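You operate a simulated robot arm through the tools that you are given. There is no shell and no other tool. Be economical: measure what you need, move in short steps, check, and stop when the job is done.

You run a simulated two-armed robot. Do the job below in one go: nothing can be reset, and whatever is moved stays where it is left.

## Task
Pick up the carton that says "seals" from the top of the door table with one hand, pass it to the other hand and put it on the top of the packing bench. Set down upright: carton.

It is judged by the outcome, as a careful person would: the job done as asked, and still so three seconds after it is handed in. It fails if anything else is knocked over, pushed out of place, dropped, spilled or broken. Lids that push on must go on centred and level and be pressed home; caps that screw on are set level and turned clockwise until they are tight.

## Robot
Two 7-joint arms with two-finger parallel grippers on one trunk, on a base that drives. Base frame: it is fixed to the floor where the robot stands at the start and does not move with it; the origin is under the middle of the robot, x ahead of it, y to its left, z up. Lengths are in cm, angles in degrees, forces in N, time in s.
The left shoulder is at the start at [18.3, 17.1, 108.1], the right one opposite. Places, roughly: top of the packing bench [-130, 80, 80]. Payload 4.4 kg a hand.
Tool frame (each hand has its own): the origin (TCP) lies between the finger pads and is the grasp point; the fingertips stand 2.3 cm ahead of it; z points along the fingers, y is the line along which they close. Largest opening 9.4 cm; finger width 3.8, thickness 1; the body of the gripper, 5.4 by 9.6 cm, starts 3.9 cm behind the TCP.
Orientation is that of the tool frame in the base frame, as [roll, pitch, yaw] about the fixed x, y, z axes, in that order (R = Rz(yaw) Ry(pitch) Rx(roll)). With the fingers straight down and closing along the base's y, the tool's x points along the base's -x, its y along +y and its z along -z.

## Interface
- The arms move only by the tool move_arm. It takes "left_plan", "right_plan" or both (then of equal length, played together; a hand with none holds still); each is a list of rows, each a list of 3 entries, a list of its own where there are three numbers: the closure, from 0 (fully open) to 1 (shut), then the shift along the tool's x, y, z in units of 30 mm (1.0 is 30 mm), then the turn, a rotation vector about the tool's x, y, z in units of 8 degrees (1.0 is 8 degrees). In form: [[fingers, [dx, dy, dz], [wx, wy, wz]], ...]. A call has 1 to 20 rows; each row shifts and turns the commanded pose from where the row before left it, along the tool's axes as they then stand. A call with a number of a shift or a turn outside -1 to 1 is refused whole. Rows are played at 5 a second. More than 5 cm and 8.6 degrees between two rows, or a gripper value outside its range, and nothing of the call is played. A pose out of reach is approached as far as the arm can. The call stops where the force on the tool passes 40 N (or 10 N more than at its start, if that is more) or the arm is blocked; 0.2 s more then pass. Each finger travels about 7.2 cm/s and halts on what it meets, pressing with about 32 N; the grip force reading is that of the motor and also rises with nothing between the fingers. The clock runs only during rows and for 0.2 s after the last one: add rows that do not move to give the fingers time. The reply holds the time, the measured pose of the TCP, the force on the tool along the base axes, the opening and the grip force, in the units named above and with some noise, with the torque about the TCP (base axes, N m) and any sound that the robot's microphone picked up, and new pictures: "views" is both (left out), scene, wrist or none (wrist: the cameras of the hands that moved).
- Cameras (640 x 400 px; columns grow to the right, rows downward): "scene" is now at [31.6, 2.53, 121.6]; the picture's right is [0.29, -0.96, 0.00], its down [-0.52, -0.15, -0.84] and it looks along [0.81, 0.24, -0.54] (base axes); focal length 214 px, centre (320, 200). "left" rides on the left gripper at [8.6, -1.6, -7.4] in its tool frame; the picture's right is [0.18, 0.98, 0.00], its down [-0.58, 0.11, -0.81] and it looks along [-0.79, 0.15, 0.59] (tool axes); focal length 243 px, centre (320, 200). "right" rides on the right gripper at [8.6, 1.6, -7.5] in its tool frame; the picture's right is [-0.18, 0.98, 0.00], its down [-0.58, -0.11, -0.81] and it looks along [-0.79, -0.15, 0.59] (tool axes); focal length 243 px, centre (320, 200). There is no depth. A picture from a camera that has moved, and an enlarged one, comes with that camera's place and axes in the base frame and with its lens.
- lift_body(by): slides the trunk up (or, below 0, down) by that many cm; the arms and the scene camera ride with it, the base frame stays. It gives what a move gives, with no picture.
- steer(legs): drives the robot by 1 to 6 legs, each [ahead, left, turn to the left] in cm, cm and degrees, along the robot's own axes; the way and the turn of a leg run together, so that a leg with both is an arc; at most 150 cm and 180 degrees a leg. The arms and the cameras ride along, it lands a little off, and it stops where it bumps. It gives what a move gives, and a new picture of the scene camera.
- head_to(pan, tilt): turns the head with the scene camera to pan (to the left, within 80 degrees either way) and tilt (down, from -29 to 69), counted from straight ahead of the robot. It gives what a move gives, and a new picture of the scene camera.
- enlarge(camera, box): a new picture of the part [left, top, right, bottom] of that camera's present view, enlarged. The clock stands still meanwhile.
- finish_job(): hands the job in; it is judged then, once.

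Work in short steps. Places have to be worked out from the pictures, the camera data and where the tool is seen: move nearer, look again, correct. Check each grasp and each placing, and mend what went wrong. You have 120 turns and 260 pictures in all, those below and enlarged ones among them. Open the grippers and draw the arms clear of the work before you hand the job in, unless the task says otherwise; then end with one line.

The tools are called after "Call:" as name(argument=value, ...) on one line, values as JSON. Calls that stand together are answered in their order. move_arm: Moves the arms, as the interface text tells. Its arguments: {"type":"object","properties":{"left_plan":{"type":"array"},"right_plan":{"type":"array"},"views":{"type":"string","enum":["both","scene","wrist","none"]}},"required":[]} The other tools are called the same way: lift_body (by) slides the trunk up or down; steer (legs) drives the base; head_to (pan, tilt) turns the head that bears the scene camera; enlarge (camera, box) takes an enlarged picture of a part of a camera's view; finish_job () hands the job in.

At the start:

```text
clock: 0.0
left_eef_pos: [46.48, 43.13, 107.18]
left_tool_rot: [-180.0, -0.1, 180.0]
left_ft_force: [-1.0, -0.3, -0.2]
left_wrist_torque: [0.0, 0.01, 0.0]
left_finger_gap: 9.41
left_gripper_force: 0.0
right_eef_pos: [45.18, -8.6, 107.12]
right_tool_rot: [180.0, 0.0, -180.0]
right_ft_force: [0.3, 0.3, -0.3]
right_wrist_torque: [0.01, -0.01, 0.01]
right_finger_gap: 9.39
right_gripper_force: 0.1
trunk travel left (down, up): [-10.0, 28.8]
robot x, y, heading: [-0.01, 0.04, -0.1]
head pan, tilt: [16.6, 32.7]
```

scene: 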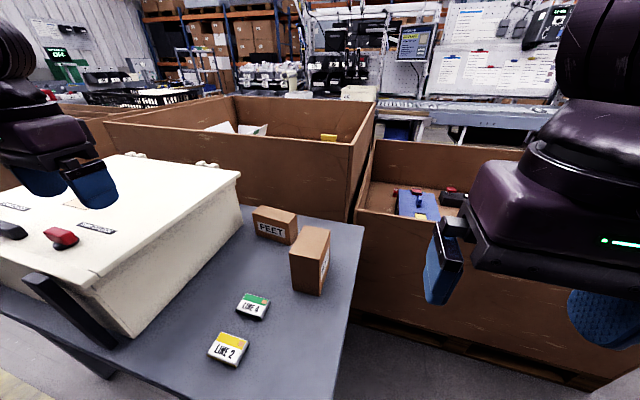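
right: 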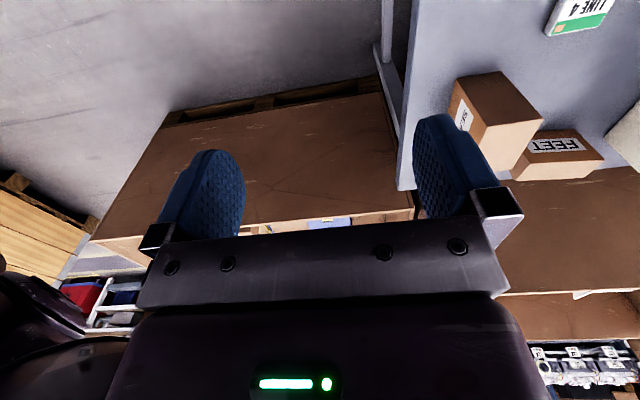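
left: 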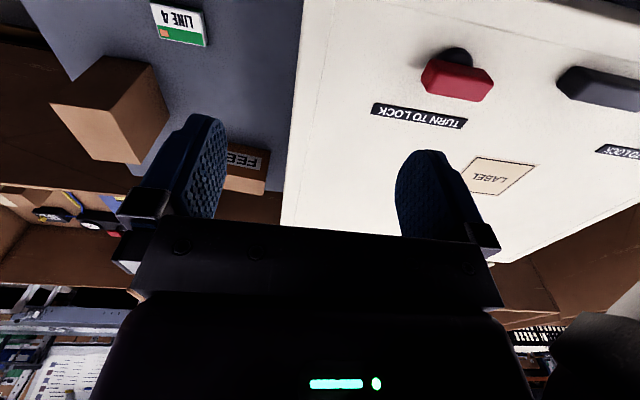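

The table ahead holds a carton "FEET" and a taller carton whose label faces right. I enlarge to read the label from both cameras.

Call:
enlarge(camera="scene", box=[230, 190, 390, 310])

Call:
enlarge(camera="right", box=[400, 40, 640, 200])

```text
3.33 times, centred on (310, 250) of scene
camera zoom: at [31.6, 2.53, 121.6], right [0.29, -0.96, 0.0], down [-0.52, -0.15, -0.84], along [0.81, 0.24, -0.54], focal length 715 px, centre (353, 33)
```

zoom: 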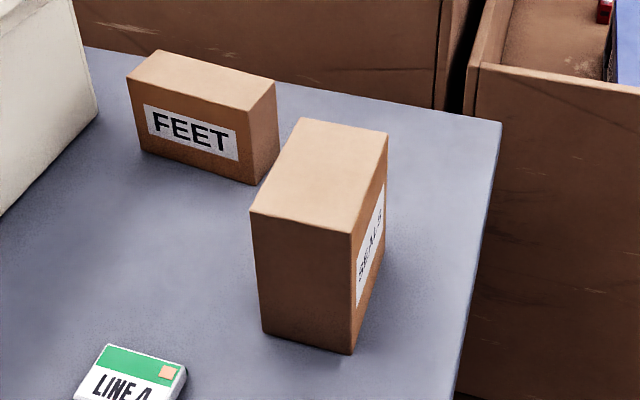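

```text
2.50 times, centred on (520, 120) of right
camera zoom: at [36.46, -7.04, 114.55], right [0.18, 0.98, 0.0], down [0.58, -0.11, 0.81], along [0.79, -0.15, -0.59], focal length 606 px, centre (-180, 400)
```

zoom: 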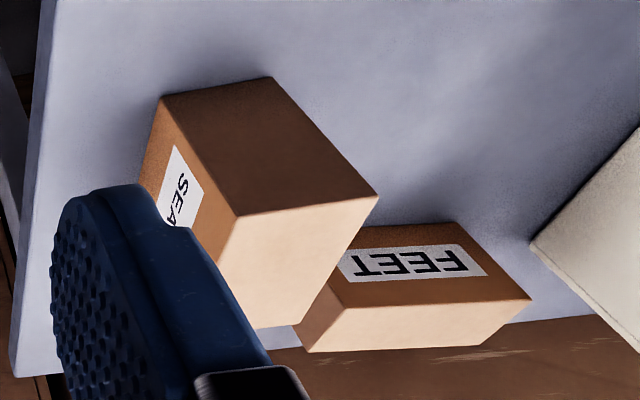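

The tall carton is "SEALS": from the two views it spans about x 60–70, y 11–18, z 75.6–87.7 (6.7 cm wide along y). Before picking, I look around for free floor and for the bench.

Call:
head_to(pan=80, tilt=25)

Call:
head_to(pan=-75, tilt=30)

Call:
head_to(pan=16.6, tilt=60)

```text
clock: 1.3
left_eef_pos: [46.68, 43.16, 107.1]
left_tool_rot: [179.9, -0.1, 179.9]
left_ft_force: [-0.7, -0.5, 0.1]
left_wrist_torque: [-0.03, 0.01, 0.01]
left_finger_gap: 9.41
left_gripper_force: 0.0
right_eef_pos: [45.05, -8.61, 107.03]
right_tool_rot: [180.0, 0.0, 179.9]
right_ft_force: [0.0, 0.4, -0.4]
right_wrist_torque: [-0.02, 0.0, 0.0]
right_finger_gap: 9.41
right_gripper_force: 0.0
trunk travel left (down, up): [-10.0, 28.8]
robot x, y, heading: [-0.19, -0.23, -0.0]
head pan, tilt: [80.0, 25.0]
camera scene: at [24.65, 9.05, 122.81], right [0.98, -0.17, 0.0], down [-0.07, -0.42, -0.91], along [0.16, 0.89, -0.42], focal length 214 px, centre (320, 200)
```

scene: 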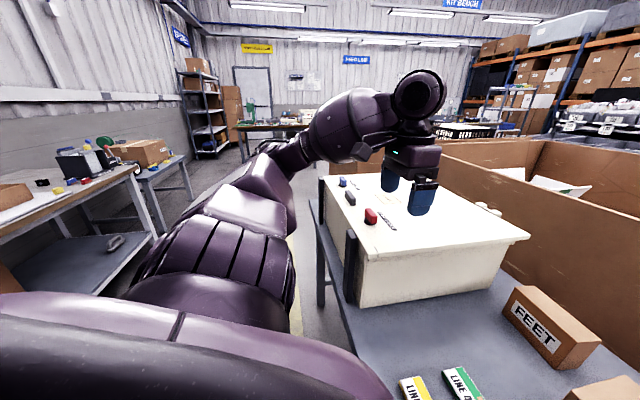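

```text
clock: 3.7
left_eef_pos: [46.58, 43.19, 107.06]
left_tool_rot: [-179.9, -0.1, -180.0]
left_ft_force: [-0.4, -0.5, -0.3]
left_wrist_torque: [0.01, 0.03, -0.01]
left_finger_gap: 9.43
left_gripper_force: 0.1
right_eef_pos: [45.13, -8.63, 107.09]
right_tool_rot: [180.0, 0.0, -180.0]
right_ft_force: [1.0, 0.6, -0.6]
right_wrist_torque: [-0.01, 0.04, -0.02]
right_finger_gap: 9.4
right_gripper_force: 0.1
trunk travel left (down, up): [-10.0, 28.8]
robot x, y, heading: [-0.01, -0.07, -0.1]
head pan, tilt: [-75.0, 30.0]
camera scene: at [25.39, -8.75, 122.01], right [-0.97, -0.26, 0.0], down [-0.13, 0.48, -0.87], along [0.22, -0.84, -0.5], focal length 214 px, centre (320, 200)
```

scene: 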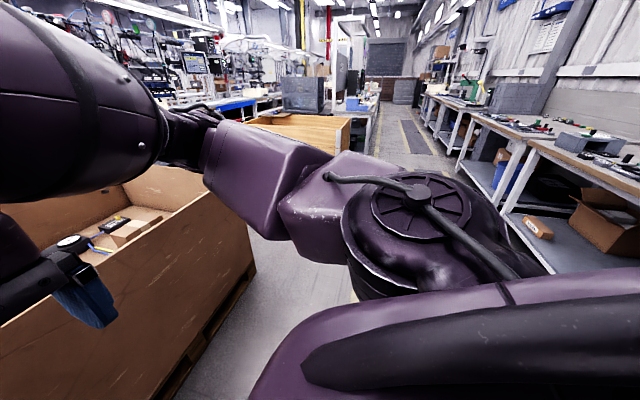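

```text
clock: 5.4
left_eef_pos: [46.61, 43.23, 106.99]
left_tool_rot: [-179.9, 0.0, -179.9]
left_ft_force: [0.1, -0.2, -0.6]
left_wrist_torque: [-0.01, 0.0, -0.01]
left_finger_gap: 9.4
left_gripper_force: 0.0
right_eef_pos: [45.09, -8.7, 107.12]
right_tool_rot: [-179.9, -0.1, 180.0]
right_ft_force: [0.4, 0.0, 0.1]
right_wrist_torque: [0.04, 0.02, -0.03]
right_finger_gap: 9.42
right_gripper_force: 0.0
trunk travel left (down, up): [-10.0, 28.8]
robot x, y, heading: [0.21, -0.06, 0.4]
head pan, tilt: [16.6, 60.0]
camera scene: at [29.44, 1.88, 117.81], right [0.29, -0.96, 0.0], down [-0.83, -0.25, -0.5], along [0.48, 0.14, -0.87], focal length 214 px, centre (320, 200)
```

scene: 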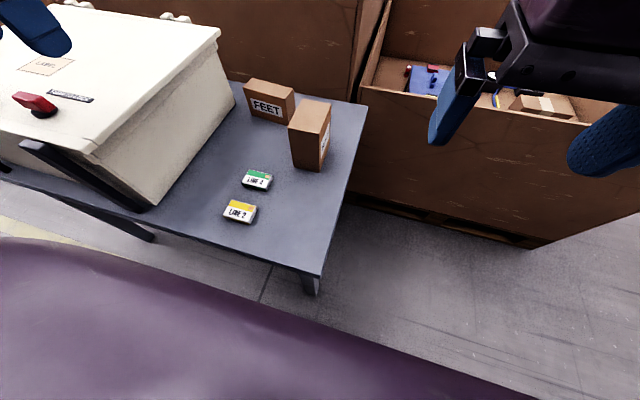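

The aisle behind is free and benches run along the x<0 side. I raise the trunk and turn to view the packing bench before choosing the grasps.

Call:
lift_body(by=15)

Call:
head_to(pan=40, tilt=30)

Call:
steer(legs=[[-8, 0, 0], [0, 0, 90]])

```text
clock: 7.2
left_eef_pos: [46.72, 43.14, 122.02]
left_tool_rot: [-180.0, -0.2, -180.0]
left_ft_force: [1.1, 0.1, -0.5]
left_wrist_torque: [0.0, -0.02, 0.0]
left_finger_gap: 9.4
left_gripper_force: 0.0
right_eef_pos: [45.14, -8.67, 121.99]
right_tool_rot: [-180.0, -0.1, -180.0]
right_ft_force: [-0.5, 0.1, 0.1]
right_wrist_torque: [0.03, 0.03, 0.0]
right_finger_gap: 9.37
right_gripper_force: 0.0
trunk travel left (down, up): [-25.0, 13.8]
robot x, y, heading: [0.24, 0.01, -0.0]
head pan, tilt: [16.6, 60.0]
```

```text
clock: 8.1
left_eef_pos: [46.6, 43.23, 122.17]
left_tool_rot: [-180.0, 0.0, 179.9]
left_ft_force: [0.7, 0.2, -0.9]
left_wrist_torque: [0.01, 0.02, 0.01]
left_finger_gap: 9.42
left_gripper_force: 0.0
right_eef_pos: [45.1, -8.73, 122.09]
right_tool_rot: [180.0, 0.1, -180.0]
right_ft_force: [0.1, -0.2, -0.4]
right_wrist_torque: [0.01, 0.01, 0.0]
right_finger_gap: 9.4
right_gripper_force: 0.0
trunk travel left (down, up): [-25.0, 13.8]
robot x, y, heading: [-0.16, -0.18, 0.0]
head pan, tilt: [40.0, 30.0]
camera scene: at [16.08, 5.79, 139.2], right [0.64, -0.77, 0.0], down [-0.38, -0.32, -0.87], along [0.66, 0.56, -0.5], focal length 214 px, centre (320, 200)
```

scene: 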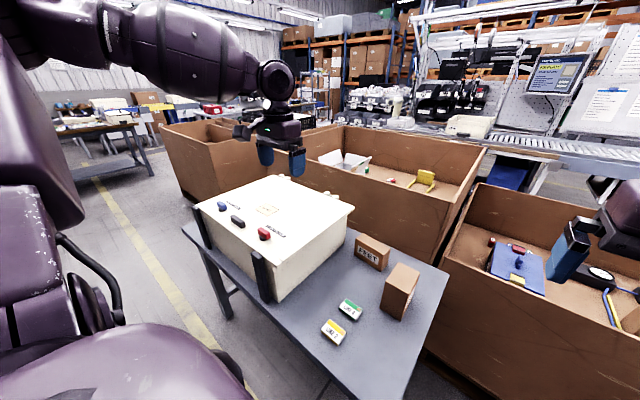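

```text
clock: 13.0
left_eef_pos: [-51.57, 46.28, 122.13]
left_tool_rot: [180.0, -0.1, -89.7]
left_ft_force: [-0.2, -0.5, -0.1]
left_wrist_torque: [0.03, -0.02, 0.01]
left_finger_gap: 9.39
left_gripper_force: 0.0
right_eef_pos: [0.34, 45.16, 122.12]
right_tool_rot: [180.0, 0.0, -89.8]
right_ft_force: [0.6, -0.2, -0.3]
right_wrist_torque: [0.01, 0.01, 0.0]
right_finger_gap: 9.39
right_gripper_force: 0.0
trunk travel left (down, up): [-25.0, 13.8]
robot x, y, heading: [-8.01, 0.04, 90.4]
head pan, tilt: [40.0, 30.0]
camera scene: at [-13.89, 15.9, 139.21], right [0.76, 0.65, 0.0], down [0.32, -0.38, -0.87], along [-0.56, 0.66, -0.5], focal length 214 px, centre (320, 200)
```

scene: 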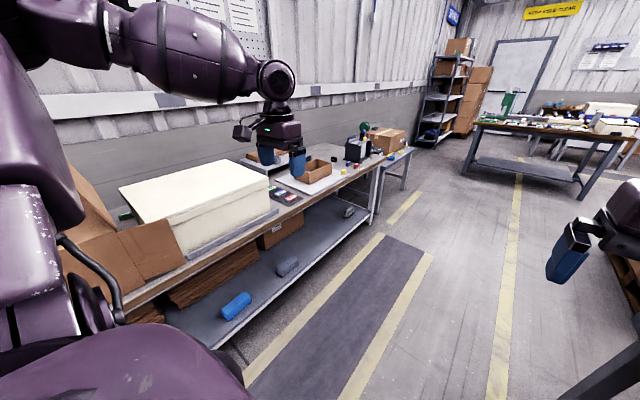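

The packing bench is cluttered with a white box, a tray and tins. I turn further to see its free space.

Call:
steer(legs=[[0, 0, 60]])

Call:
head_to(pan=0, tilt=35)

```text
clock: 16.1
left_eef_pos: [-69.6, -16.0, 122.09]
left_tool_rot: [179.9, 0.0, -28.2]
left_ft_force: [0.5, -0.4, -0.7]
left_wrist_torque: [0.0, 0.0, -0.01]
left_finger_gap: 9.41
left_gripper_force: 0.0
right_eef_pos: [-43.71, 29.0, 122.11]
right_tool_rot: [179.9, 0.0, -28.3]
right_ft_force: [0.7, -0.1, 0.3]
right_wrist_torque: [0.02, 0.02, -0.03]
right_finger_gap: 9.42
right_gripper_force: 0.0
trunk travel left (down, up): [-25.0, 13.8]
robot x, y, heading: [-7.96, 0.2, 151.8]
head pan, tilt: [40.0, 30.0]
camera scene: at [-24.78, 2.41, 139.21], right [-0.2, 0.98, 0.0], down [0.49, 0.1, -0.87], along [-0.85, -0.18, -0.5], focal length 214 px, centre (320, 200)
```

scene: 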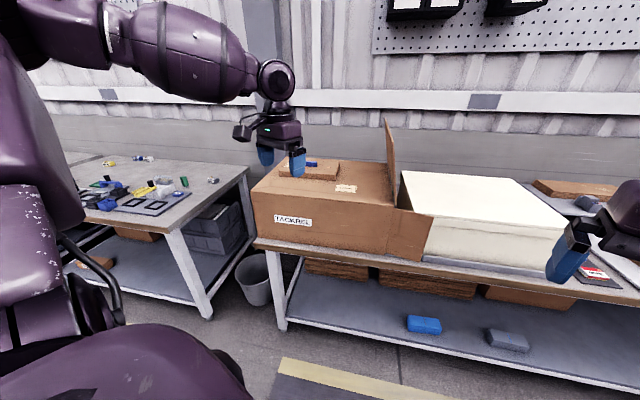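

```text
clock: 17.2
left_eef_pos: [-69.51, -16.0, 122.08]
left_tool_rot: [-180.0, 0.0, -28.3]
left_ft_force: [-1.1, 0.3, -0.1]
left_wrist_torque: [-0.01, 0.03, -0.03]
left_finger_gap: 9.4
left_gripper_force: 0.0
right_eef_pos: [-43.63, 29.03, 122.1]
right_tool_rot: [-180.0, 0.0, -28.2]
right_ft_force: [-0.4, 0.4, -0.2]
right_wrist_torque: [-0.01, 0.01, -0.01]
right_finger_gap: 9.4
right_gripper_force: 0.0
trunk travel left (down, up): [-25.0, 13.8]
robot x, y, heading: [-7.89, -0.17, 151.5]
head pan, tilt: [0.0, 35.0]
camera scene: at [-23.68, 8.44, 138.43], right [0.47, 0.88, 0.0], down [0.51, -0.27, -0.82], along [-0.72, 0.39, -0.57], focal length 214 px, centre (320, 200)
```

scene: 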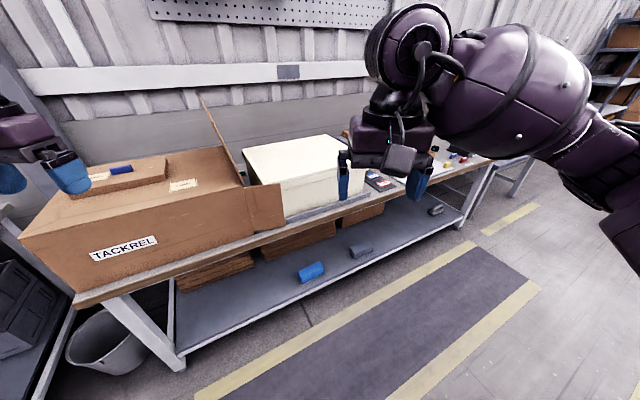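

The free part seems to be right of the white box (y ~ 85–110). I drive along the aisle facing the bench there and look down.

Call:
steer(legs=[[0, 0, 28.5], [6, -85, 0]])

Call:
head_to(pan=0, tilt=45)

```text
clock: 26.5
left_eef_pos: [-60.64, 42.58, 122.13]
left_tool_rot: [180.0, -0.1, 0.4]
left_ft_force: [-0.2, 0.7, -0.2]
left_wrist_torque: [0.0, -0.02, 0.02]
left_finger_gap: 9.4
left_gripper_force: 0.1
right_eef_pos: [-59.54, 94.61, 122.01]
right_tool_rot: [179.9, 0.0, 0.5]
right_ft_force: [1.2, -0.3, 0.6]
right_wrist_torque: [-0.01, -0.02, 0.0]
right_finger_gap: 9.43
right_gripper_force: 0.0
trunk travel left (down, up): [-25.0, 13.8]
robot x, y, heading: [-14.43, 86.28, -179.5]
head pan, tilt: [0.0, 35.0]
camera scene: at [-32.15, 86.07, 138.43], right [-0.01, 1.0, 0.0], down [0.57, 0.0, -0.82], along [-0.82, -0.01, -0.57], focal length 214 px, centre (320, 200)
```

scene: 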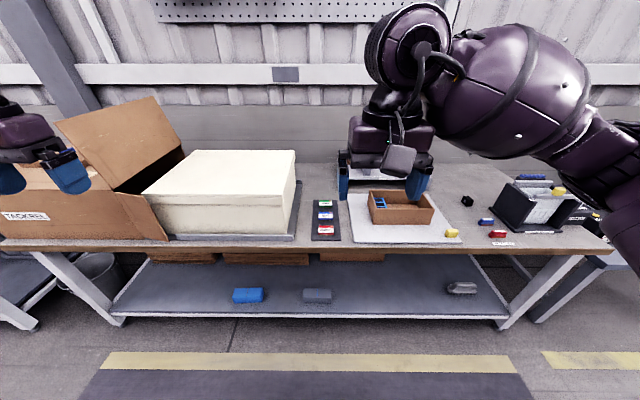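

```text
clock: 27.2
left_eef_pos: [-60.67, 42.54, 122.16]
left_tool_rot: [179.9, 0.0, 0.5]
left_ft_force: [-1.1, -0.4, 0.4]
left_wrist_torque: [0.01, -0.04, -0.03]
left_finger_gap: 9.4
left_gripper_force: 0.0
right_eef_pos: [-59.55, 94.57, 122.04]
right_tool_rot: [180.0, 0.0, 0.5]
right_ft_force: [0.2, 0.6, -0.4]
right_wrist_torque: [-0.02, -0.01, -0.01]
right_finger_gap: 9.41
right_gripper_force: 0.1
trunk travel left (down, up): [-25.0, 13.8]
robot x, y, heading: [-13.99, 86.54, -179.2]
head pan, tilt: [0.0, 45.0]
camera scene: at [-31.48, 86.06, 136.96], right [-0.01, 1.0, 0.0], down [0.71, 0.01, -0.71], along [-0.71, -0.01, -0.71], focal length 214 px, centre (320, 200)
```

scene: 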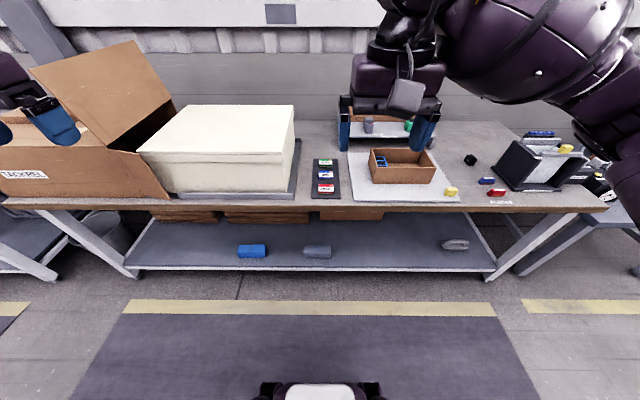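

Free spot on the bench: behind the label strip, between the white box and the small rack (about x −117…−145, y 78–95). Plan: right hand grips low and slanted from the front, left hand takes it top-down and places it. I drive back to the table.

Call:
steer(legs=[[4, 66, 0], [0, 0, 179.3]])

Call:
head_to(pan=0, tilt=45)

```text
clock: 41.0
left_eef_pos: [26.37, 65.49, 122.01]
left_tool_rot: [-180.0, 0.0, -176.5]
left_ft_force: [0.3, 0.1, -0.3]
left_wrist_torque: [-0.02, -0.01, -0.01]
left_finger_gap: 9.42
left_gripper_force: 0.0
right_eef_pos: [27.88, 13.56, 122.02]
right_tool_rot: [179.9, -0.1, -176.8]
right_ft_force: [0.3, -0.1, -0.5]
right_wrist_torque: [-0.03, -0.01, -0.03]
right_finger_gap: 9.41
right_gripper_force: 0.0
trunk travel left (down, up): [-25.0, 13.8]
robot x, y, heading: [-17.51, 19.33, 3.5]
head pan, tilt: [0.0, 45.0]
camera scene: at [-0.41, 20.55, 136.95], right [0.06, -1.0, 0.0], down [-0.71, -0.04, -0.71], along [0.71, 0.04, -0.71], focal length 214 px, centre (320, 200)
```

scene: 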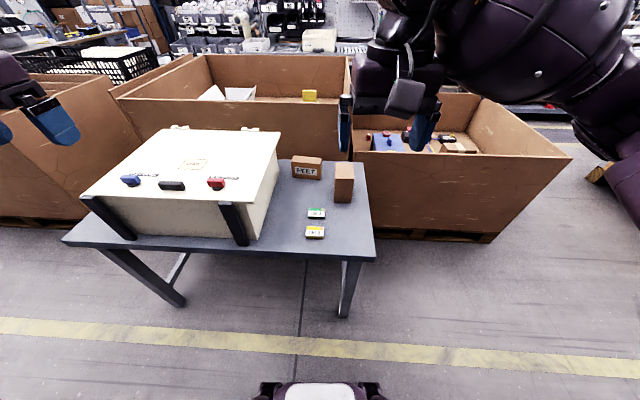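

```text
clock: 41.6
left_eef_pos: [26.28, 65.44, 122.2]
left_tool_rot: [180.0, 0.1, -176.7]
left_ft_force: [0.1, 0.0, -0.1]
left_wrist_torque: [-0.03, 0.0, -0.06]
left_finger_gap: 9.39
left_gripper_force: 0.0
right_eef_pos: [27.96, 13.64, 122.1]
right_tool_rot: [180.0, 0.0, -176.7]
right_ft_force: [-0.5, -0.3, -0.6]
right_wrist_torque: [-0.04, -0.02, 0.01]
right_finger_gap: 9.41
right_gripper_force: 0.1
trunk travel left (down, up): [-25.0, 13.8]
robot x, y, heading: [-17.5, 19.38, 3.3]
head pan, tilt: [0.0, 45.0]
camera scene: at [-0.4, 20.54, 136.95], right [0.06, -1.0, 0.0], down [-0.71, -0.04, -0.71], along [0.71, 0.04, -0.71], focal length 214 px, centre (320, 200)
```

scene: 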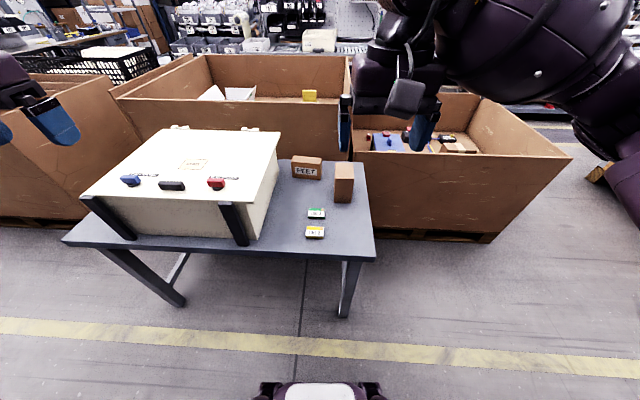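

I square up to the table and lower the trunk, then pitch the right hand to 30° below horizontal while still in front of the table.

Call:
steer(legs=[[0, 0, -3.3]])

Call:
lift_body(by=-15)

Call:
move_arm(right_plan=[[0, [0, 0, 0], [0, -0.94, 0]], [0, [0, 0, 0], [0, -0.94, 0]], [0, [0, 0, 0], [0, -0.94, 0]], [0, [0, 0, 0], [0, -0.94, 0]], [0, [0, 0, 0], [0, -0.94, 0]], [0, [0, 0, 0], [0, -0.94, 0]], [0, [0, 0, 0], [0, -0.94, 0]], [0, [0, 0, 0], [0, -0.92, 0]]], views="both")

```text
clock: 42.4
left_eef_pos: [28.94, 62.77, 122.15]
left_tool_rot: [180.0, 0.0, -180.0]
left_ft_force: [0.5, -1.0, 0.0]
left_wrist_torque: [0.0, -0.01, -0.02]
left_finger_gap: 9.41
left_gripper_force: 0.0
right_eef_pos: [27.46, 10.82, 122.01]
right_tool_rot: [180.0, 0.0, -179.9]
right_ft_force: [-0.4, 0.1, -0.1]
right_wrist_torque: [0.0, 0.01, 0.01]
right_finger_gap: 9.43
right_gripper_force: 0.0
trunk travel left (down, up): [-25.0, 13.8]
robot x, y, heading: [-17.73, 19.51, 0.1]
head pan, tilt: [0.0, 45.0]
camera scene: at [-0.36, 19.49, 136.95], right [0.0, -1.0, 0.0], down [-0.71, 0.0, -0.71], along [0.71, 0.0, -0.71], focal length 214 px, centre (320, 200)
```

scene: 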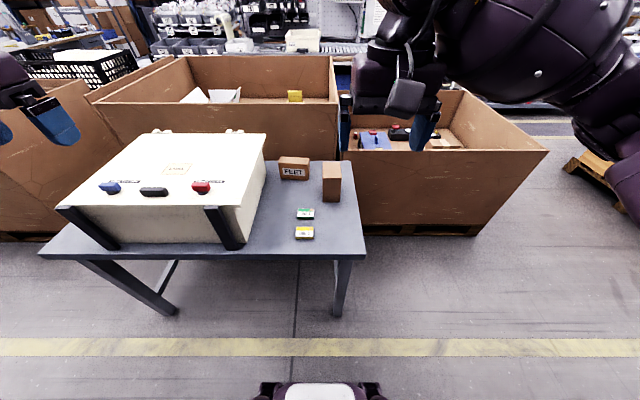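

```text
clock: 44.2
left_eef_pos: [28.69, 62.82, 107.24]
left_tool_rot: [-179.9, 0.2, -179.9]
left_ft_force: [0.5, -0.8, 0.5]
left_wrist_torque: [-0.03, -0.01, 0.01]
left_finger_gap: 9.39
left_gripper_force: 0.0
right_eef_pos: [27.34, 10.88, 107.29]
right_tool_rot: [179.9, 0.2, 180.0]
right_ft_force: [-0.1, 0.6, 0.5]
right_wrist_torque: [0.01, -0.01, 0.0]
right_finger_gap: 9.37
right_gripper_force: 0.2
trunk travel left (down, up): [-10.0, 28.8]
robot x, y, heading: [-17.55, 19.61, -0.1]
head pan, tilt: [0.0, 45.0]
```

```text
clock: 46.0
left_eef_pos: [28.83, 62.88, 107.19]
left_tool_rot: [180.0, 0.1, -179.9]
left_ft_force: [-0.5, -0.4, 0.0]
left_wrist_torque: [0.0, -0.03, 0.02]
left_finger_gap: 9.41
left_gripper_force: 0.1
right_eef_pos: [30.46, 20.91, 107.3]
right_tool_rot: [179.9, 56.4, 179.9]
right_ft_force: [0.4, 0.7, -0.3]
right_wrist_torque: [0.01, 0.01, 0.04]
right_finger_gap: 9.4
right_gripper_force: 0.1
right hand out of reach, approached as far as the arm can: row 2, 3, 4, 5, 6, 7, 8
trunk travel left (down, up): [-10.0, 28.8]
robot x, y, heading: [-17.75, 19.62, -0.0]
head pan, tilt: [0.0, 45.0]
camera scene: at [13.48, 19.54, 119.78], right [0.0, -1.0, 0.0], down [-0.71, 0.0, -0.71], along [0.71, 0.0, -0.71], focal length 214 px, centre (320, 200)
camera right: at [19.39, 22.54, 104.12], right [0.1, 0.98, 0.15], down [-0.35, -0.11, 0.93], along [0.93, -0.15, 0.33], focal length 243 px, centre (320, 200)
```

scene: 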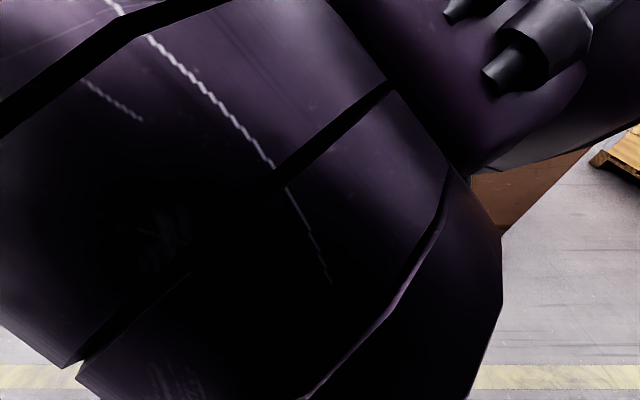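
right: 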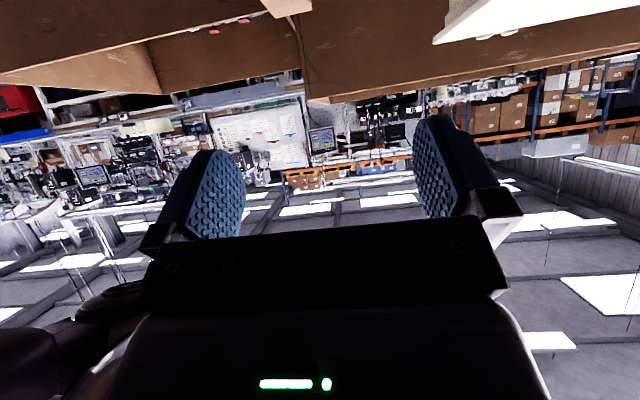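

The hand was too near the body to pitch fully. I carry it forward at this height (well above the carton) and see whether it settles at the commanded pose.

Call:
move_arm(right_plan=[[0, [-0.5, 0, 0.866], [0, 0, 0]], [0, [-0.5, 0, 0.866], [0, 0, 0]], [0, [-0.5, 0, 0.866], [0, 0, 0]], [0, [-0.5, 0, 0.866], [0, 0, 0]], [0, [-0.5, 0, 0.866], [0, 0, 0]], [0, [-0.5, 0, 0.866], [0, 0, 0]], [0, [-0.5, 0, 0.866], [0, 0, 0]], [0, [0, 0, 0], [0, 0, 0]]], views="both")

```text
clock: 47.8
left_eef_pos: [28.93, 62.78, 107.17]
left_tool_rot: [-180.0, 0.1, -179.8]
left_ft_force: [0.7, -0.2, 0.0]
left_wrist_torque: [0.0, 0.0, 0.02]
left_finger_gap: 9.4
left_gripper_force: 0.1
right_eef_pos: [51.61, 20.88, 105.83]
right_tool_rot: [-179.9, 56.3, -179.9]
right_ft_force: [0.6, 0.6, 0.4]
right_wrist_torque: [-0.02, -0.01, 0.0]
right_finger_gap: 9.41
right_gripper_force: 0.0
trunk travel left (down, up): [-10.0, 28.8]
robot x, y, heading: [-18.04, 19.79, -0.1]
head pan, tilt: [0.0, 45.0]
camera scene: at [13.49, 19.57, 119.77], right [0.0, -1.0, 0.0], down [-0.71, 0.0, -0.71], along [0.71, 0.0, -0.71], focal length 214 px, centre (320, 200)
camera right: at [40.62, 22.59, 102.77], right [0.1, 0.98, 0.15], down [-0.35, -0.11, 0.93], along [0.93, -0.15, 0.33], focal length 243 px, centre (320, 200)
```

scene: 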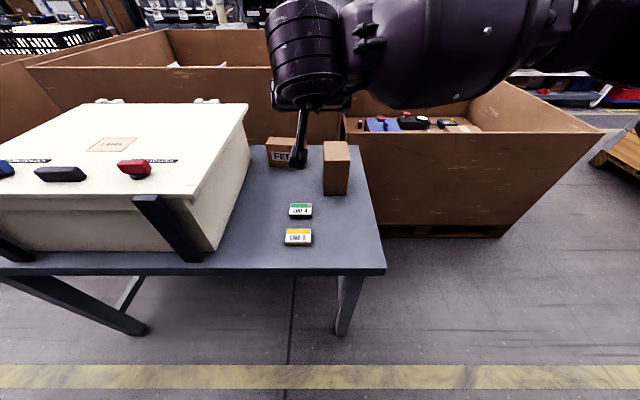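
right: 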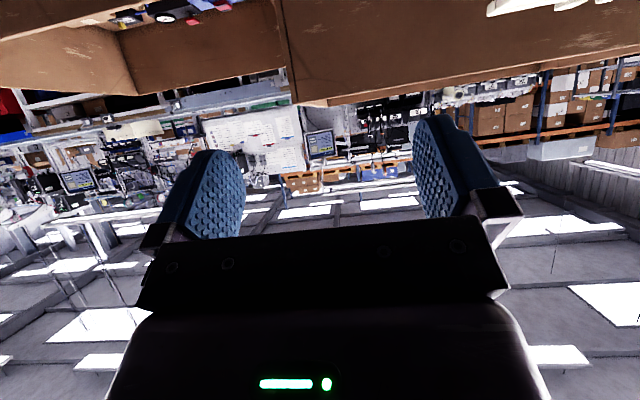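

The pose is now usable (33.7° below horizontal, at y 20.9). I enlarge the carton to fix its place precisely before coming down.

Call:
enlarge(camera="scene", box=[260, 130, 390, 211])

```text
4.92 times, centred on (325, 170) of scene
camera zoom: at [13.49, 19.57, 119.77], right [0.0, -1.0, 0.0], down [-0.71, 0.0, -0.71], along [0.71, 0.0, -0.71], focal length 1056 px, centre (295, 345)
```

zoom: 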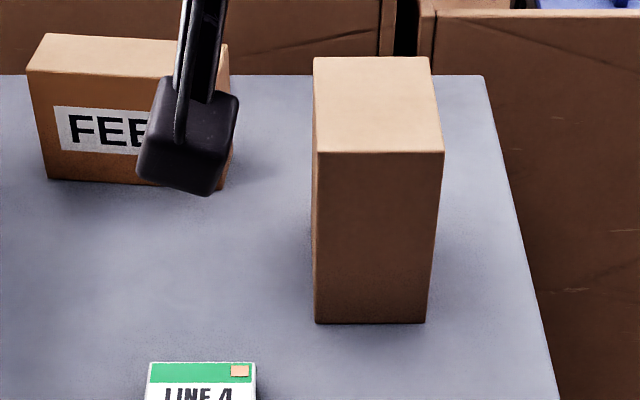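

Carton: near face x≈59.9, y 11.7–18.3 (centre 14.9), top 87.7. I go to a pre-grasp 10 cm back along the finger axis.

Call:
move_arm(right_plan=[[0, [0.764, -0.333, 0.637], [0, 0, 0]], [0, [0.764, -0.333, 0.637], [0, 0, 0]], [0, [0.764, -0.333, 0.637], [0, 0, 0]], [0, [0.764, -0.333, 0.637], [0, 0, 0]], [0, [0.764, -0.333, 0.637], [0, 0, 0]], [0, [0.764, -0.333, 0.637], [0, 0, 0]], [0, [0, 0, 0], [0, 0, 0]]], views="both")

```text
clock: 49.4
left_eef_pos: [28.8, 62.8, 107.15]
left_tool_rot: [180.0, 0.1, -180.0]
left_ft_force: [-0.4, -0.6, -0.2]
left_wrist_torque: [-0.02, 0.0, -0.02]
left_finger_gap: 9.35
left_gripper_force: 0.0
right_eef_pos: [53.32, 15.24, 88.09]
right_tool_rot: [-180.0, 56.3, -179.8]
right_ft_force: [0.1, 0.5, 0.4]
right_wrist_torque: [0.03, 0.0, -0.02]
right_finger_gap: 9.4
right_gripper_force: 0.2
trunk travel left (down, up): [-10.0, 28.8]
robot x, y, heading: [-17.64, 19.48, 0.2]
head pan, tilt: [0.0, 45.0]
camera scene: at [13.49, 19.58, 119.78], right [0.0, -1.0, 0.0], down [-0.71, 0.0, -0.71], along [0.71, 0.0, -0.71], focal length 214 px, centre (320, 200)
camera right: at [42.41, 16.82, 85.09], right [0.1, 0.98, 0.15], down [-0.35, -0.11, 0.93], along [0.93, -0.15, 0.33], focal length 243 px, centre (320, 200)
```

scene: 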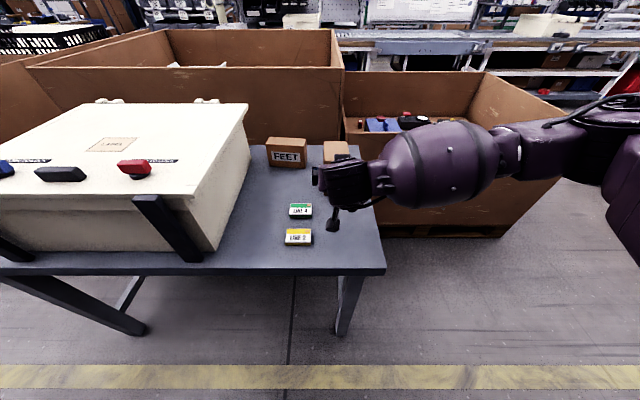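
right: 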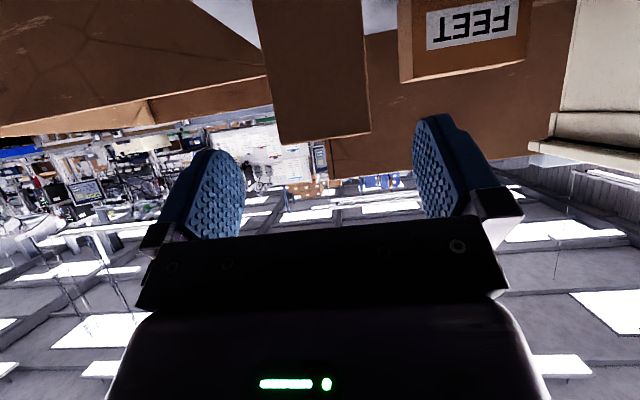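

The wrist view puts the carton at y 11.8–18.2, so the hand is centred. I advance along the finger axis, then close.

Call:
move_arm(right_plan=[[0, [0, -0.05, 0.8], [0, 0, 0]], [0, [0, 0, 0.8], [0, 0, 0]], [0, [0, 0, 0.8], [0, 0, 0]], [0, [0, 0, 0.8], [0, 0, 0]], [0, [0, 0, 0], [0, 0, 0]]], views="both")

```text
clock: 50.6
left_eef_pos: [28.96, 62.9, 107.14]
left_tool_rot: [-180.0, 0.1, -179.9]
left_ft_force: [-0.5, 0.7, -0.5]
left_wrist_torque: [-0.02, 0.0, 0.04]
left_finger_gap: 9.39
left_gripper_force: 0.0
right_eef_pos: [61.38, 14.9, 82.64]
right_tool_rot: [179.9, 56.3, -179.9]
right_ft_force: [0.0, -0.2, -0.6]
right_wrist_torque: [0.04, 0.02, -0.03]
right_finger_gap: 9.44
right_gripper_force: 0.1
trunk travel left (down, up): [-10.0, 28.8]
robot x, y, heading: [-17.74, 19.54, 0.1]
head pan, tilt: [0.0, 45.0]
camera scene: at [13.5, 19.57, 119.77], right [0.0, -1.0, 0.0], down [-0.71, 0.0, -0.71], along [0.71, 0.0, -0.71], focal length 214 px, centre (320, 200)
camera right: at [50.37, 16.46, 79.59], right [0.1, 0.98, 0.15], down [-0.35, -0.11, 0.93], along [0.93, -0.15, 0.33], focal length 243 px, centre (320, 200)
```

scene: 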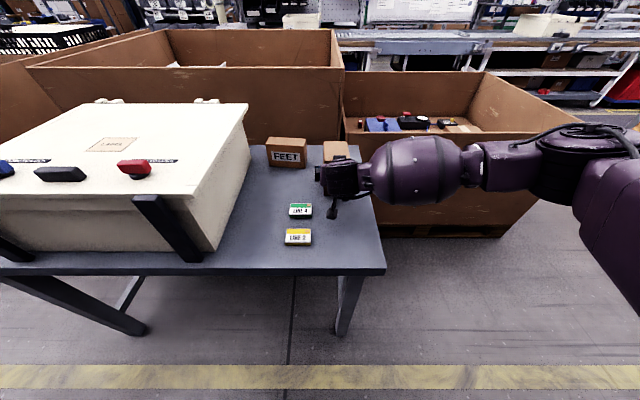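
right: 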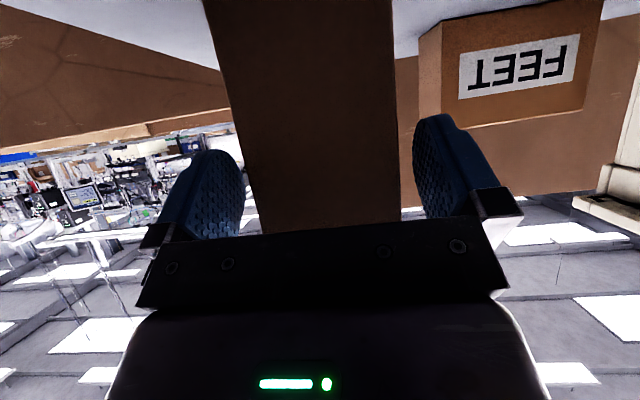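

Carton is centred between the fingers. Closing the right hand.

Call:
move_arm(right_plan=[[0.5, [0, 0, 0], [0, 0, 0]], [1, [0, 0, 0], [0, 0, 0]], [1, [0, 0, 0], [0, 0, 0]], [1, [0, 0, 0], [0, 0, 0]], [1, [0, 0, 0], [0, 0, 0]]], views="wrist")

```text
clock: 51.8
left_eef_pos: [28.83, 62.82, 107.12]
left_tool_rot: [-180.0, 0.0, -179.8]
left_ft_force: [0.0, -0.4, -0.2]
left_wrist_torque: [0.02, 0.05, -0.01]
left_finger_gap: 9.38
left_gripper_force: 0.0
right_eef_pos: [61.32, 14.94, 82.57]
right_tool_rot: [-180.0, 56.2, -179.9]
right_ft_force: [0.6, -0.1, 0.1]
right_wrist_torque: [-0.06, -0.01, 0.02]
right_finger_gap: 7.0
right_gripper_force: 32.0
trunk travel left (down, up): [-10.0, 28.8]
robot x, y, heading: [-17.59, 19.37, -0.1]
head pan, tilt: [0.0, 45.0]
camera right: at [50.37, 16.47, 79.55], right [0.1, 0.98, 0.15], down [-0.35, -0.11, 0.93], along [0.93, -0.15, 0.33], focal length 243 px, centre (320, 200)
```

right: 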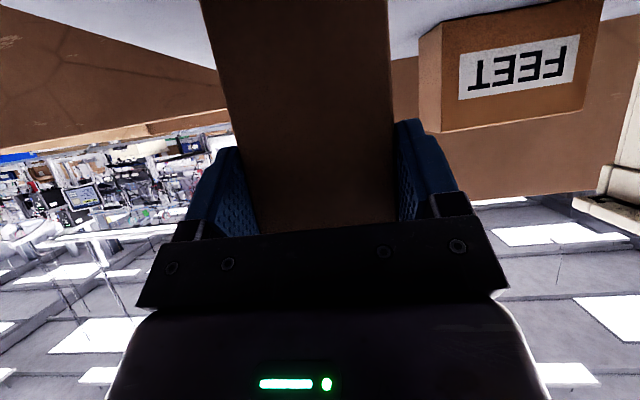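

Firm grip at 7.0 cm. I lift straight up a few cm and check for slip.

Call:
move_arm(right_plan=[[1, [-0.3, 0, -0.2], [0, 0, 0]], [1, [-0.832, 0, -0.555], [0, 0, 0]], [1, [-0.832, 0, -0.555], [0, 0, 0]], [1, [-0.832, 0, -0.555], [0, 0, 0]], [1, [-0.832, 0, -0.555], [0, 0, 0]], [1, [0, 0, 0], [0, 0, 0]]], views="both")

```text
clock: 53.2
left_eef_pos: [29.09, 62.77, 107.05]
left_tool_rot: [180.0, 0.1, -179.9]
left_ft_force: [0.3, 0.8, 0.0]
left_wrist_torque: [-0.01, 0.01, 0.0]
left_finger_gap: 9.39
left_gripper_force: 0.1
right_eef_pos: [61.3, 14.74, 95.7]
right_tool_rot: [-179.9, 56.1, 179.9]
right_ft_force: [0.1, -0.4, -1.8]
right_wrist_torque: [0.03, 0.07, 0.06]
right_finger_gap: 6.98
right_gripper_force: 31.3
trunk travel left (down, up): [-10.0, 28.8]
robot x, y, heading: [-17.4, 19.5, -0.1]
head pan, tilt: [0.0, 45.0]
camera scene: at [13.6, 19.57, 119.72], right [0.0, -1.0, 0.0], down [-0.71, 0.0, -0.71], along [0.71, 0.0, -0.71], focal length 214 px, centre (320, 200)
camera right: at [50.27, 16.5, 92.71], right [0.1, 0.98, 0.15], down [-0.35, -0.11, 0.93], along [0.93, -0.15, 0.33], focal length 243 px, centre (320, 200)
```

scene: 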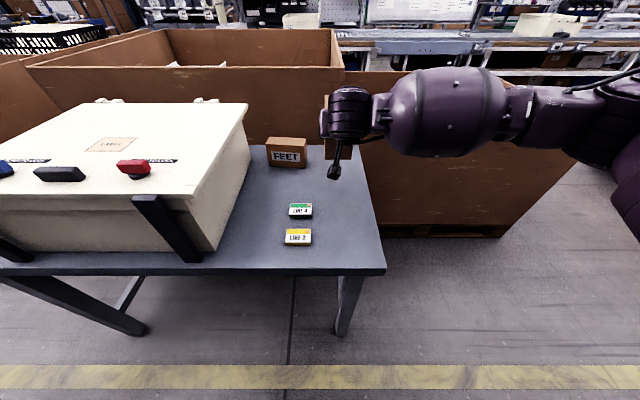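
right: 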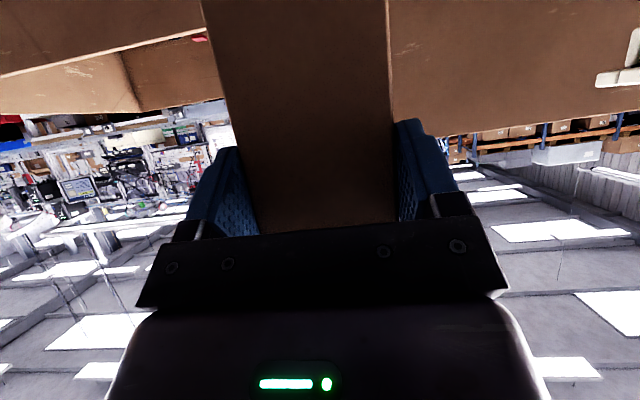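

The carton (about 0.2 kg) hangs upright without slip. I raise it further and draw it back toward the robot for the handover.

Call:
move_arm(right_plan=[[1, [0.066, 0, -0.872], [0, 0, 0]], [1, [0.066, 0, -0.872], [0, 0, 0]], [1, [0.066, 0, -0.872], [0, 0, 0]], [1, [0.066, 0, -0.872], [0, 0, 0]], [1, [0.066, 0, -0.872], [0, 0, 0]], [1, [0.066, 0, -0.872], [0, 0, 0]], [1, [0.066, 0, -0.872], [0, 0, 0]], [1, [0, 0, 0], [-0.778, 0, -0.523]], [1, [0, 0, 0], [-0.778, 0, -0.523]], [1, [0, 0, 0], [-0.778, 0, -0.523]], [1, [0, 0, 0], [-0.778, 0, -0.523]], [1, [0, 0, 0], [0, 0, 0]]], views="both")

```text
clock: 55.8
left_eef_pos: [28.89, 62.87, 107.09]
left_tool_rot: [179.9, 0.0, -179.8]
left_ft_force: [0.0, 0.2, 0.1]
left_wrist_torque: [0.0, 0.0, 0.01]
left_finger_gap: 9.42
left_gripper_force: 0.0
right_eef_pos: [45.19, 14.88, 104.64]
right_tool_rot: [-179.9, 56.2, -149.7]
right_ft_force: [1.3, 0.2, -1.9]
right_wrist_torque: [-0.06, 0.1, 0.04]
right_finger_gap: 6.99
right_gripper_force: 31.9
trunk travel left (down, up): [-10.0, 28.8]
robot x, y, heading: [-17.69, 19.53, -0.1]
head pan, tilt: [0.0, 45.0]
camera scene: at [13.54, 19.59, 119.75], right [0.0, -1.0, 0.0], down [-0.71, 0.0, -0.71], along [0.71, 0.0, -0.71], focal length 214 px, centre (320, 200)
camera right: at [34.92, 10.71, 101.61], right [-0.4, 0.9, 0.15], down [-0.25, -0.27, 0.93], along [0.88, 0.34, 0.33], focal length 243 px, centre (320, 200)
```

scene: 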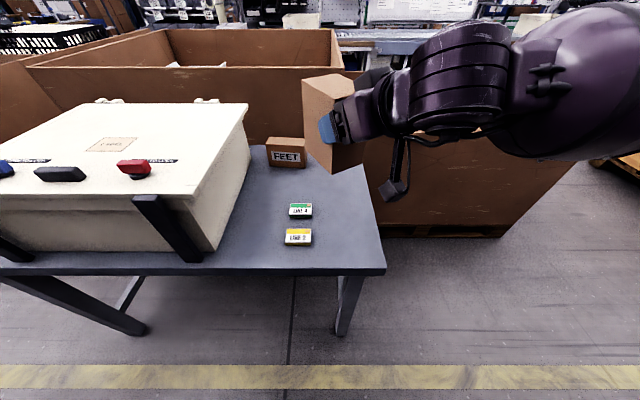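
right: 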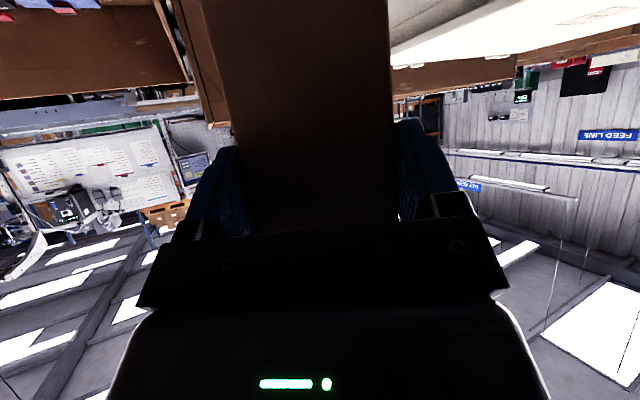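

Works well. I turn the remaining 60° so the hand points to the left.

Call:
move_arm(right_plan=[[1, [0, 0, 0], [-0.778, 0, -0.523]], [1, [0, 0, 0], [-0.778, 0, -0.523]], [1, [0, 0, 0], [-0.778, 0, -0.523]], [1, [0, 0, 0], [-0.778, 0, -0.523]], [1, [0, 0, 0], [-0.778, 0, -0.523]], [1, [0, 0, 0], [-0.778, 0, -0.523]], [1, [0, 0, 0], [-0.778, 0, -0.523]], [1, [0, 0, 0], [-0.778, 0, -0.523]], [1, [0, 0, 0], [0, 0, 0]]], views="scene")

```text
clock: 57.8
left_eef_pos: [28.96, 62.85, 107.15]
left_tool_rot: [-180.0, -0.1, -179.9]
left_ft_force: [0.2, 0.0, -0.5]
left_wrist_torque: [-0.01, -0.03, 0.0]
left_finger_gap: 9.4
left_gripper_force: 0.0
right_eef_pos: [45.37, 14.63, 104.6]
right_tool_rot: [-179.8, 56.2, -108.6]
right_ft_force: [0.4, -0.5, -2.0]
right_wrist_torque: [-0.1, 0.05, 0.0]
right_finger_gap: 6.99
right_gripper_force: 32.2
right hand out of reach, approached as far as the arm can: row 6, 7, 8
trunk travel left (down, up): [-10.0, 28.8]
robot x, y, heading: [-17.87, 19.36, -0.1]
head pan, tilt: [0.0, 45.0]
camera scene: at [13.54, 19.57, 119.75], right [0.0, -1.0, 0.0], down [-0.71, 0.0, -0.71], along [0.71, 0.0, -0.71], focal length 214 px, centre (320, 200)
```

scene: 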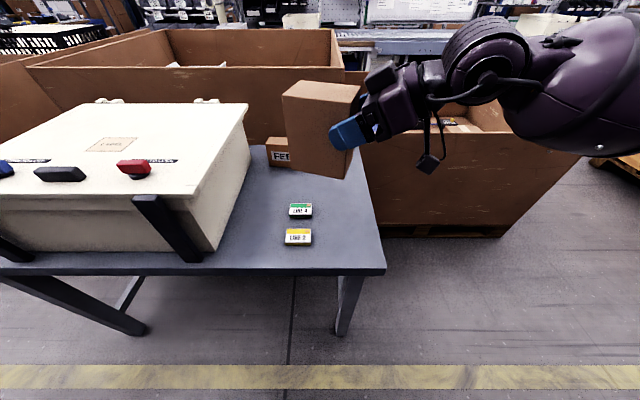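

Right hand stops at a heading of 71°, good enough. The carton centre is near (46.5, 18, top 109.7). I bring the left hand to a staging point and turn it so its camera looks away from the giver.

Call:
move_arm(left_plan=[[0, [-0.89, -1, -0.83], [0, 0, 0]], [0, [-0.89, -1, -0.83], [0, 0, 0]], [0, [-0.89, -1, -0.83], [0, 0, 0]], [0, [-0.89, -1, -0.83], [0, 0, 0]], [0, [-0.89, -1, -0.83], [0, 0, 0]], [0, [-0.89, -1, -0.83], [0, 0, 0]], [0, [0, 0, 0], [0, 0, 0.97]], [0, [0, 0, 0], [0, 0, 0.97]], [0, [0, 0, 0], [0, 0, 0.97]], [0, [0, 0, 0], [0, 0, 0.97]], [0, [0, 0, 0], [0, 0, 0.97]], [0, [0, 0, 0], [0, 0, 0.97]], [0, [0, 0, 0], [0, 0, 0.97]], [0, [0, 0, 0], [0, 0, 0.97]], [0, [0, 0, 0], [0, 0, 0.97]], [0, [0, 0, 0], [0, 0, 0.97]], [0, [0, 0, 0], [0, 0, 0.97]], [0, [0, 0, 0], [0, 0, 0.97]], [0, [0, 0, 0], [0, 0, 0.97]], [0, [0, 0, 0], [0, 0, 0.97]]], views="both")

```text
clock: 62.0
left_eef_pos: [44.93, 44.79, 122.12]
left_tool_rot: [-180.0, 0.0, 71.3]
left_ft_force: [1.0, 0.2, 0.5]
left_wrist_torque: [0.0, 0.02, 0.02]
left_finger_gap: 9.38
left_gripper_force: 0.0
right_eef_pos: [45.3, 14.74, 104.74]
right_tool_rot: [-179.7, 56.2, -108.7]
right_ft_force: [-0.5, -0.1, -2.3]
right_wrist_torque: [-0.09, 0.05, -0.03]
right_finger_gap: 6.98
right_gripper_force: 32.4
trunk travel left (down, up): [-10.0, 28.8]
robot x, y, heading: [-17.53, 19.31, 0.3]
head pan, tilt: [0.0, 45.0]
camera scene: at [13.55, 19.57, 119.75], right [0.0, -1.0, 0.0], down [-0.71, 0.0, -0.71], along [0.71, 0.0, -0.71], focal length 214 px, centre (320, 200)
camera left: at [46.2, 53.6, 129.58], right [0.99, -0.14, 0.0], down [-0.08, -0.59, 0.81], along [-0.11, -0.8, -0.59], focal length 243 px, centre (320, 200)
```

scene: 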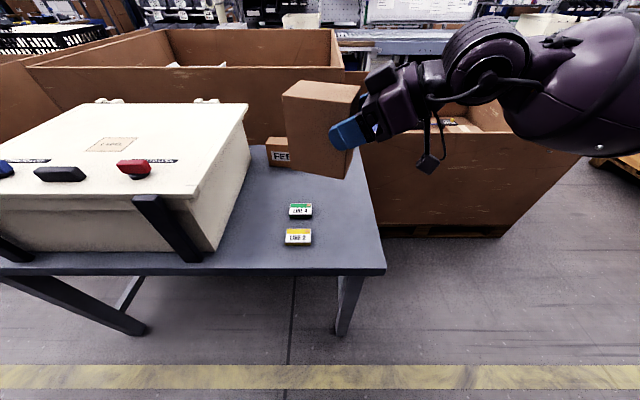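
left: 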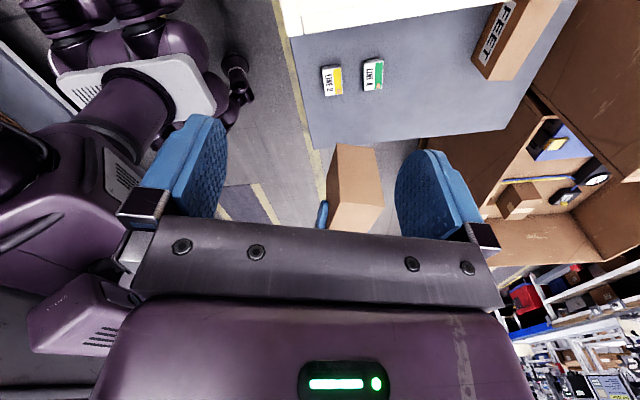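

Orientation is right. I move the left hand to directly above the far part of the carton, 10 cm clear of its top.

Call:
move_arm(left_plan=[[0, [-0.967, 0.42, 0], [0, 0, 0]], [0, [-0.967, 0.42, 0], [0, 0, 0]], [0, [-0.967, 0.42, 0], [0, 0, 0]], [0, [-0.967, 0.42, 0], [0, 0, 0]], [0, [-0.967, 0.42, 0], [0, 0, 0]], [0, [-0.967, 0.42, 0], [0, 0, 0]], [0, [-0.967, 0.42, 0], [0, 0, 0]], [0, [-0.967, 0.42, 0], [0, 0, 0]], [0, [0, 0, 0], [0, 0, 0]]], views="both")

```text
clock: 64.0
left_eef_pos: [45.8, 36.33, 121.79]
left_tool_rot: [-180.0, 0.0, 71.5]
left_ft_force: [0.8, -0.5, 0.2]
left_wrist_torque: [0.01, -0.02, 0.02]
left_finger_gap: 9.4
left_gripper_force: 0.0
left hand out of reach, approached as far as the arm can: row 3, 4, 5, 6, 7, 8
right_eef_pos: [45.18, 14.79, 104.68]
right_tool_rot: [-179.7, 56.0, -108.6]
right_ft_force: [-0.1, -0.1, -2.3]
right_wrist_torque: [-0.1, 0.05, 0.01]
right_finger_gap: 6.98
right_gripper_force: 32.0
trunk travel left (down, up): [-10.0, 28.8]
robot x, y, heading: [-17.57, 19.16, 0.2]
head pan, tilt: [0.0, 45.0]
camera scene: at [13.54, 19.57, 119.75], right [0.0, -1.0, 0.0], down [-0.71, 0.0, -0.71], along [0.71, 0.0, -0.71], focal length 214 px, centre (320, 200)
camera left: at [47.03, 44.94, 129.44], right [0.99, -0.14, 0.0], down [-0.08, -0.59, 0.81], along [-0.11, -0.8, -0.59], focal length 243 px, centre (320, 200)
```

scene: 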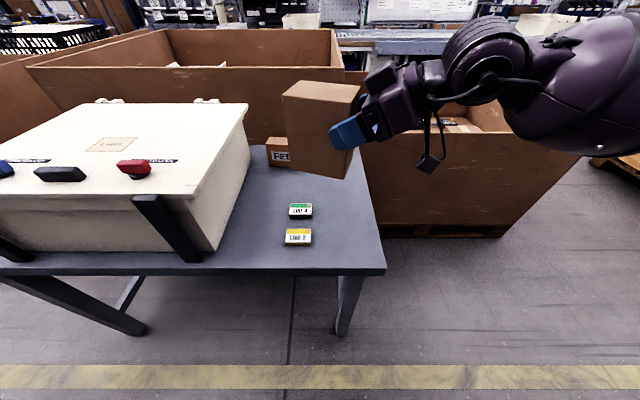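
left: 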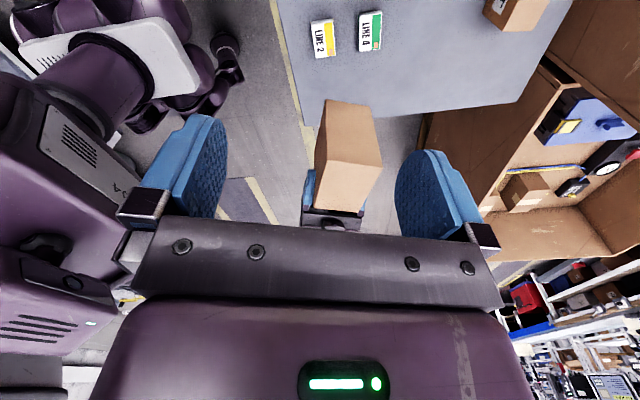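

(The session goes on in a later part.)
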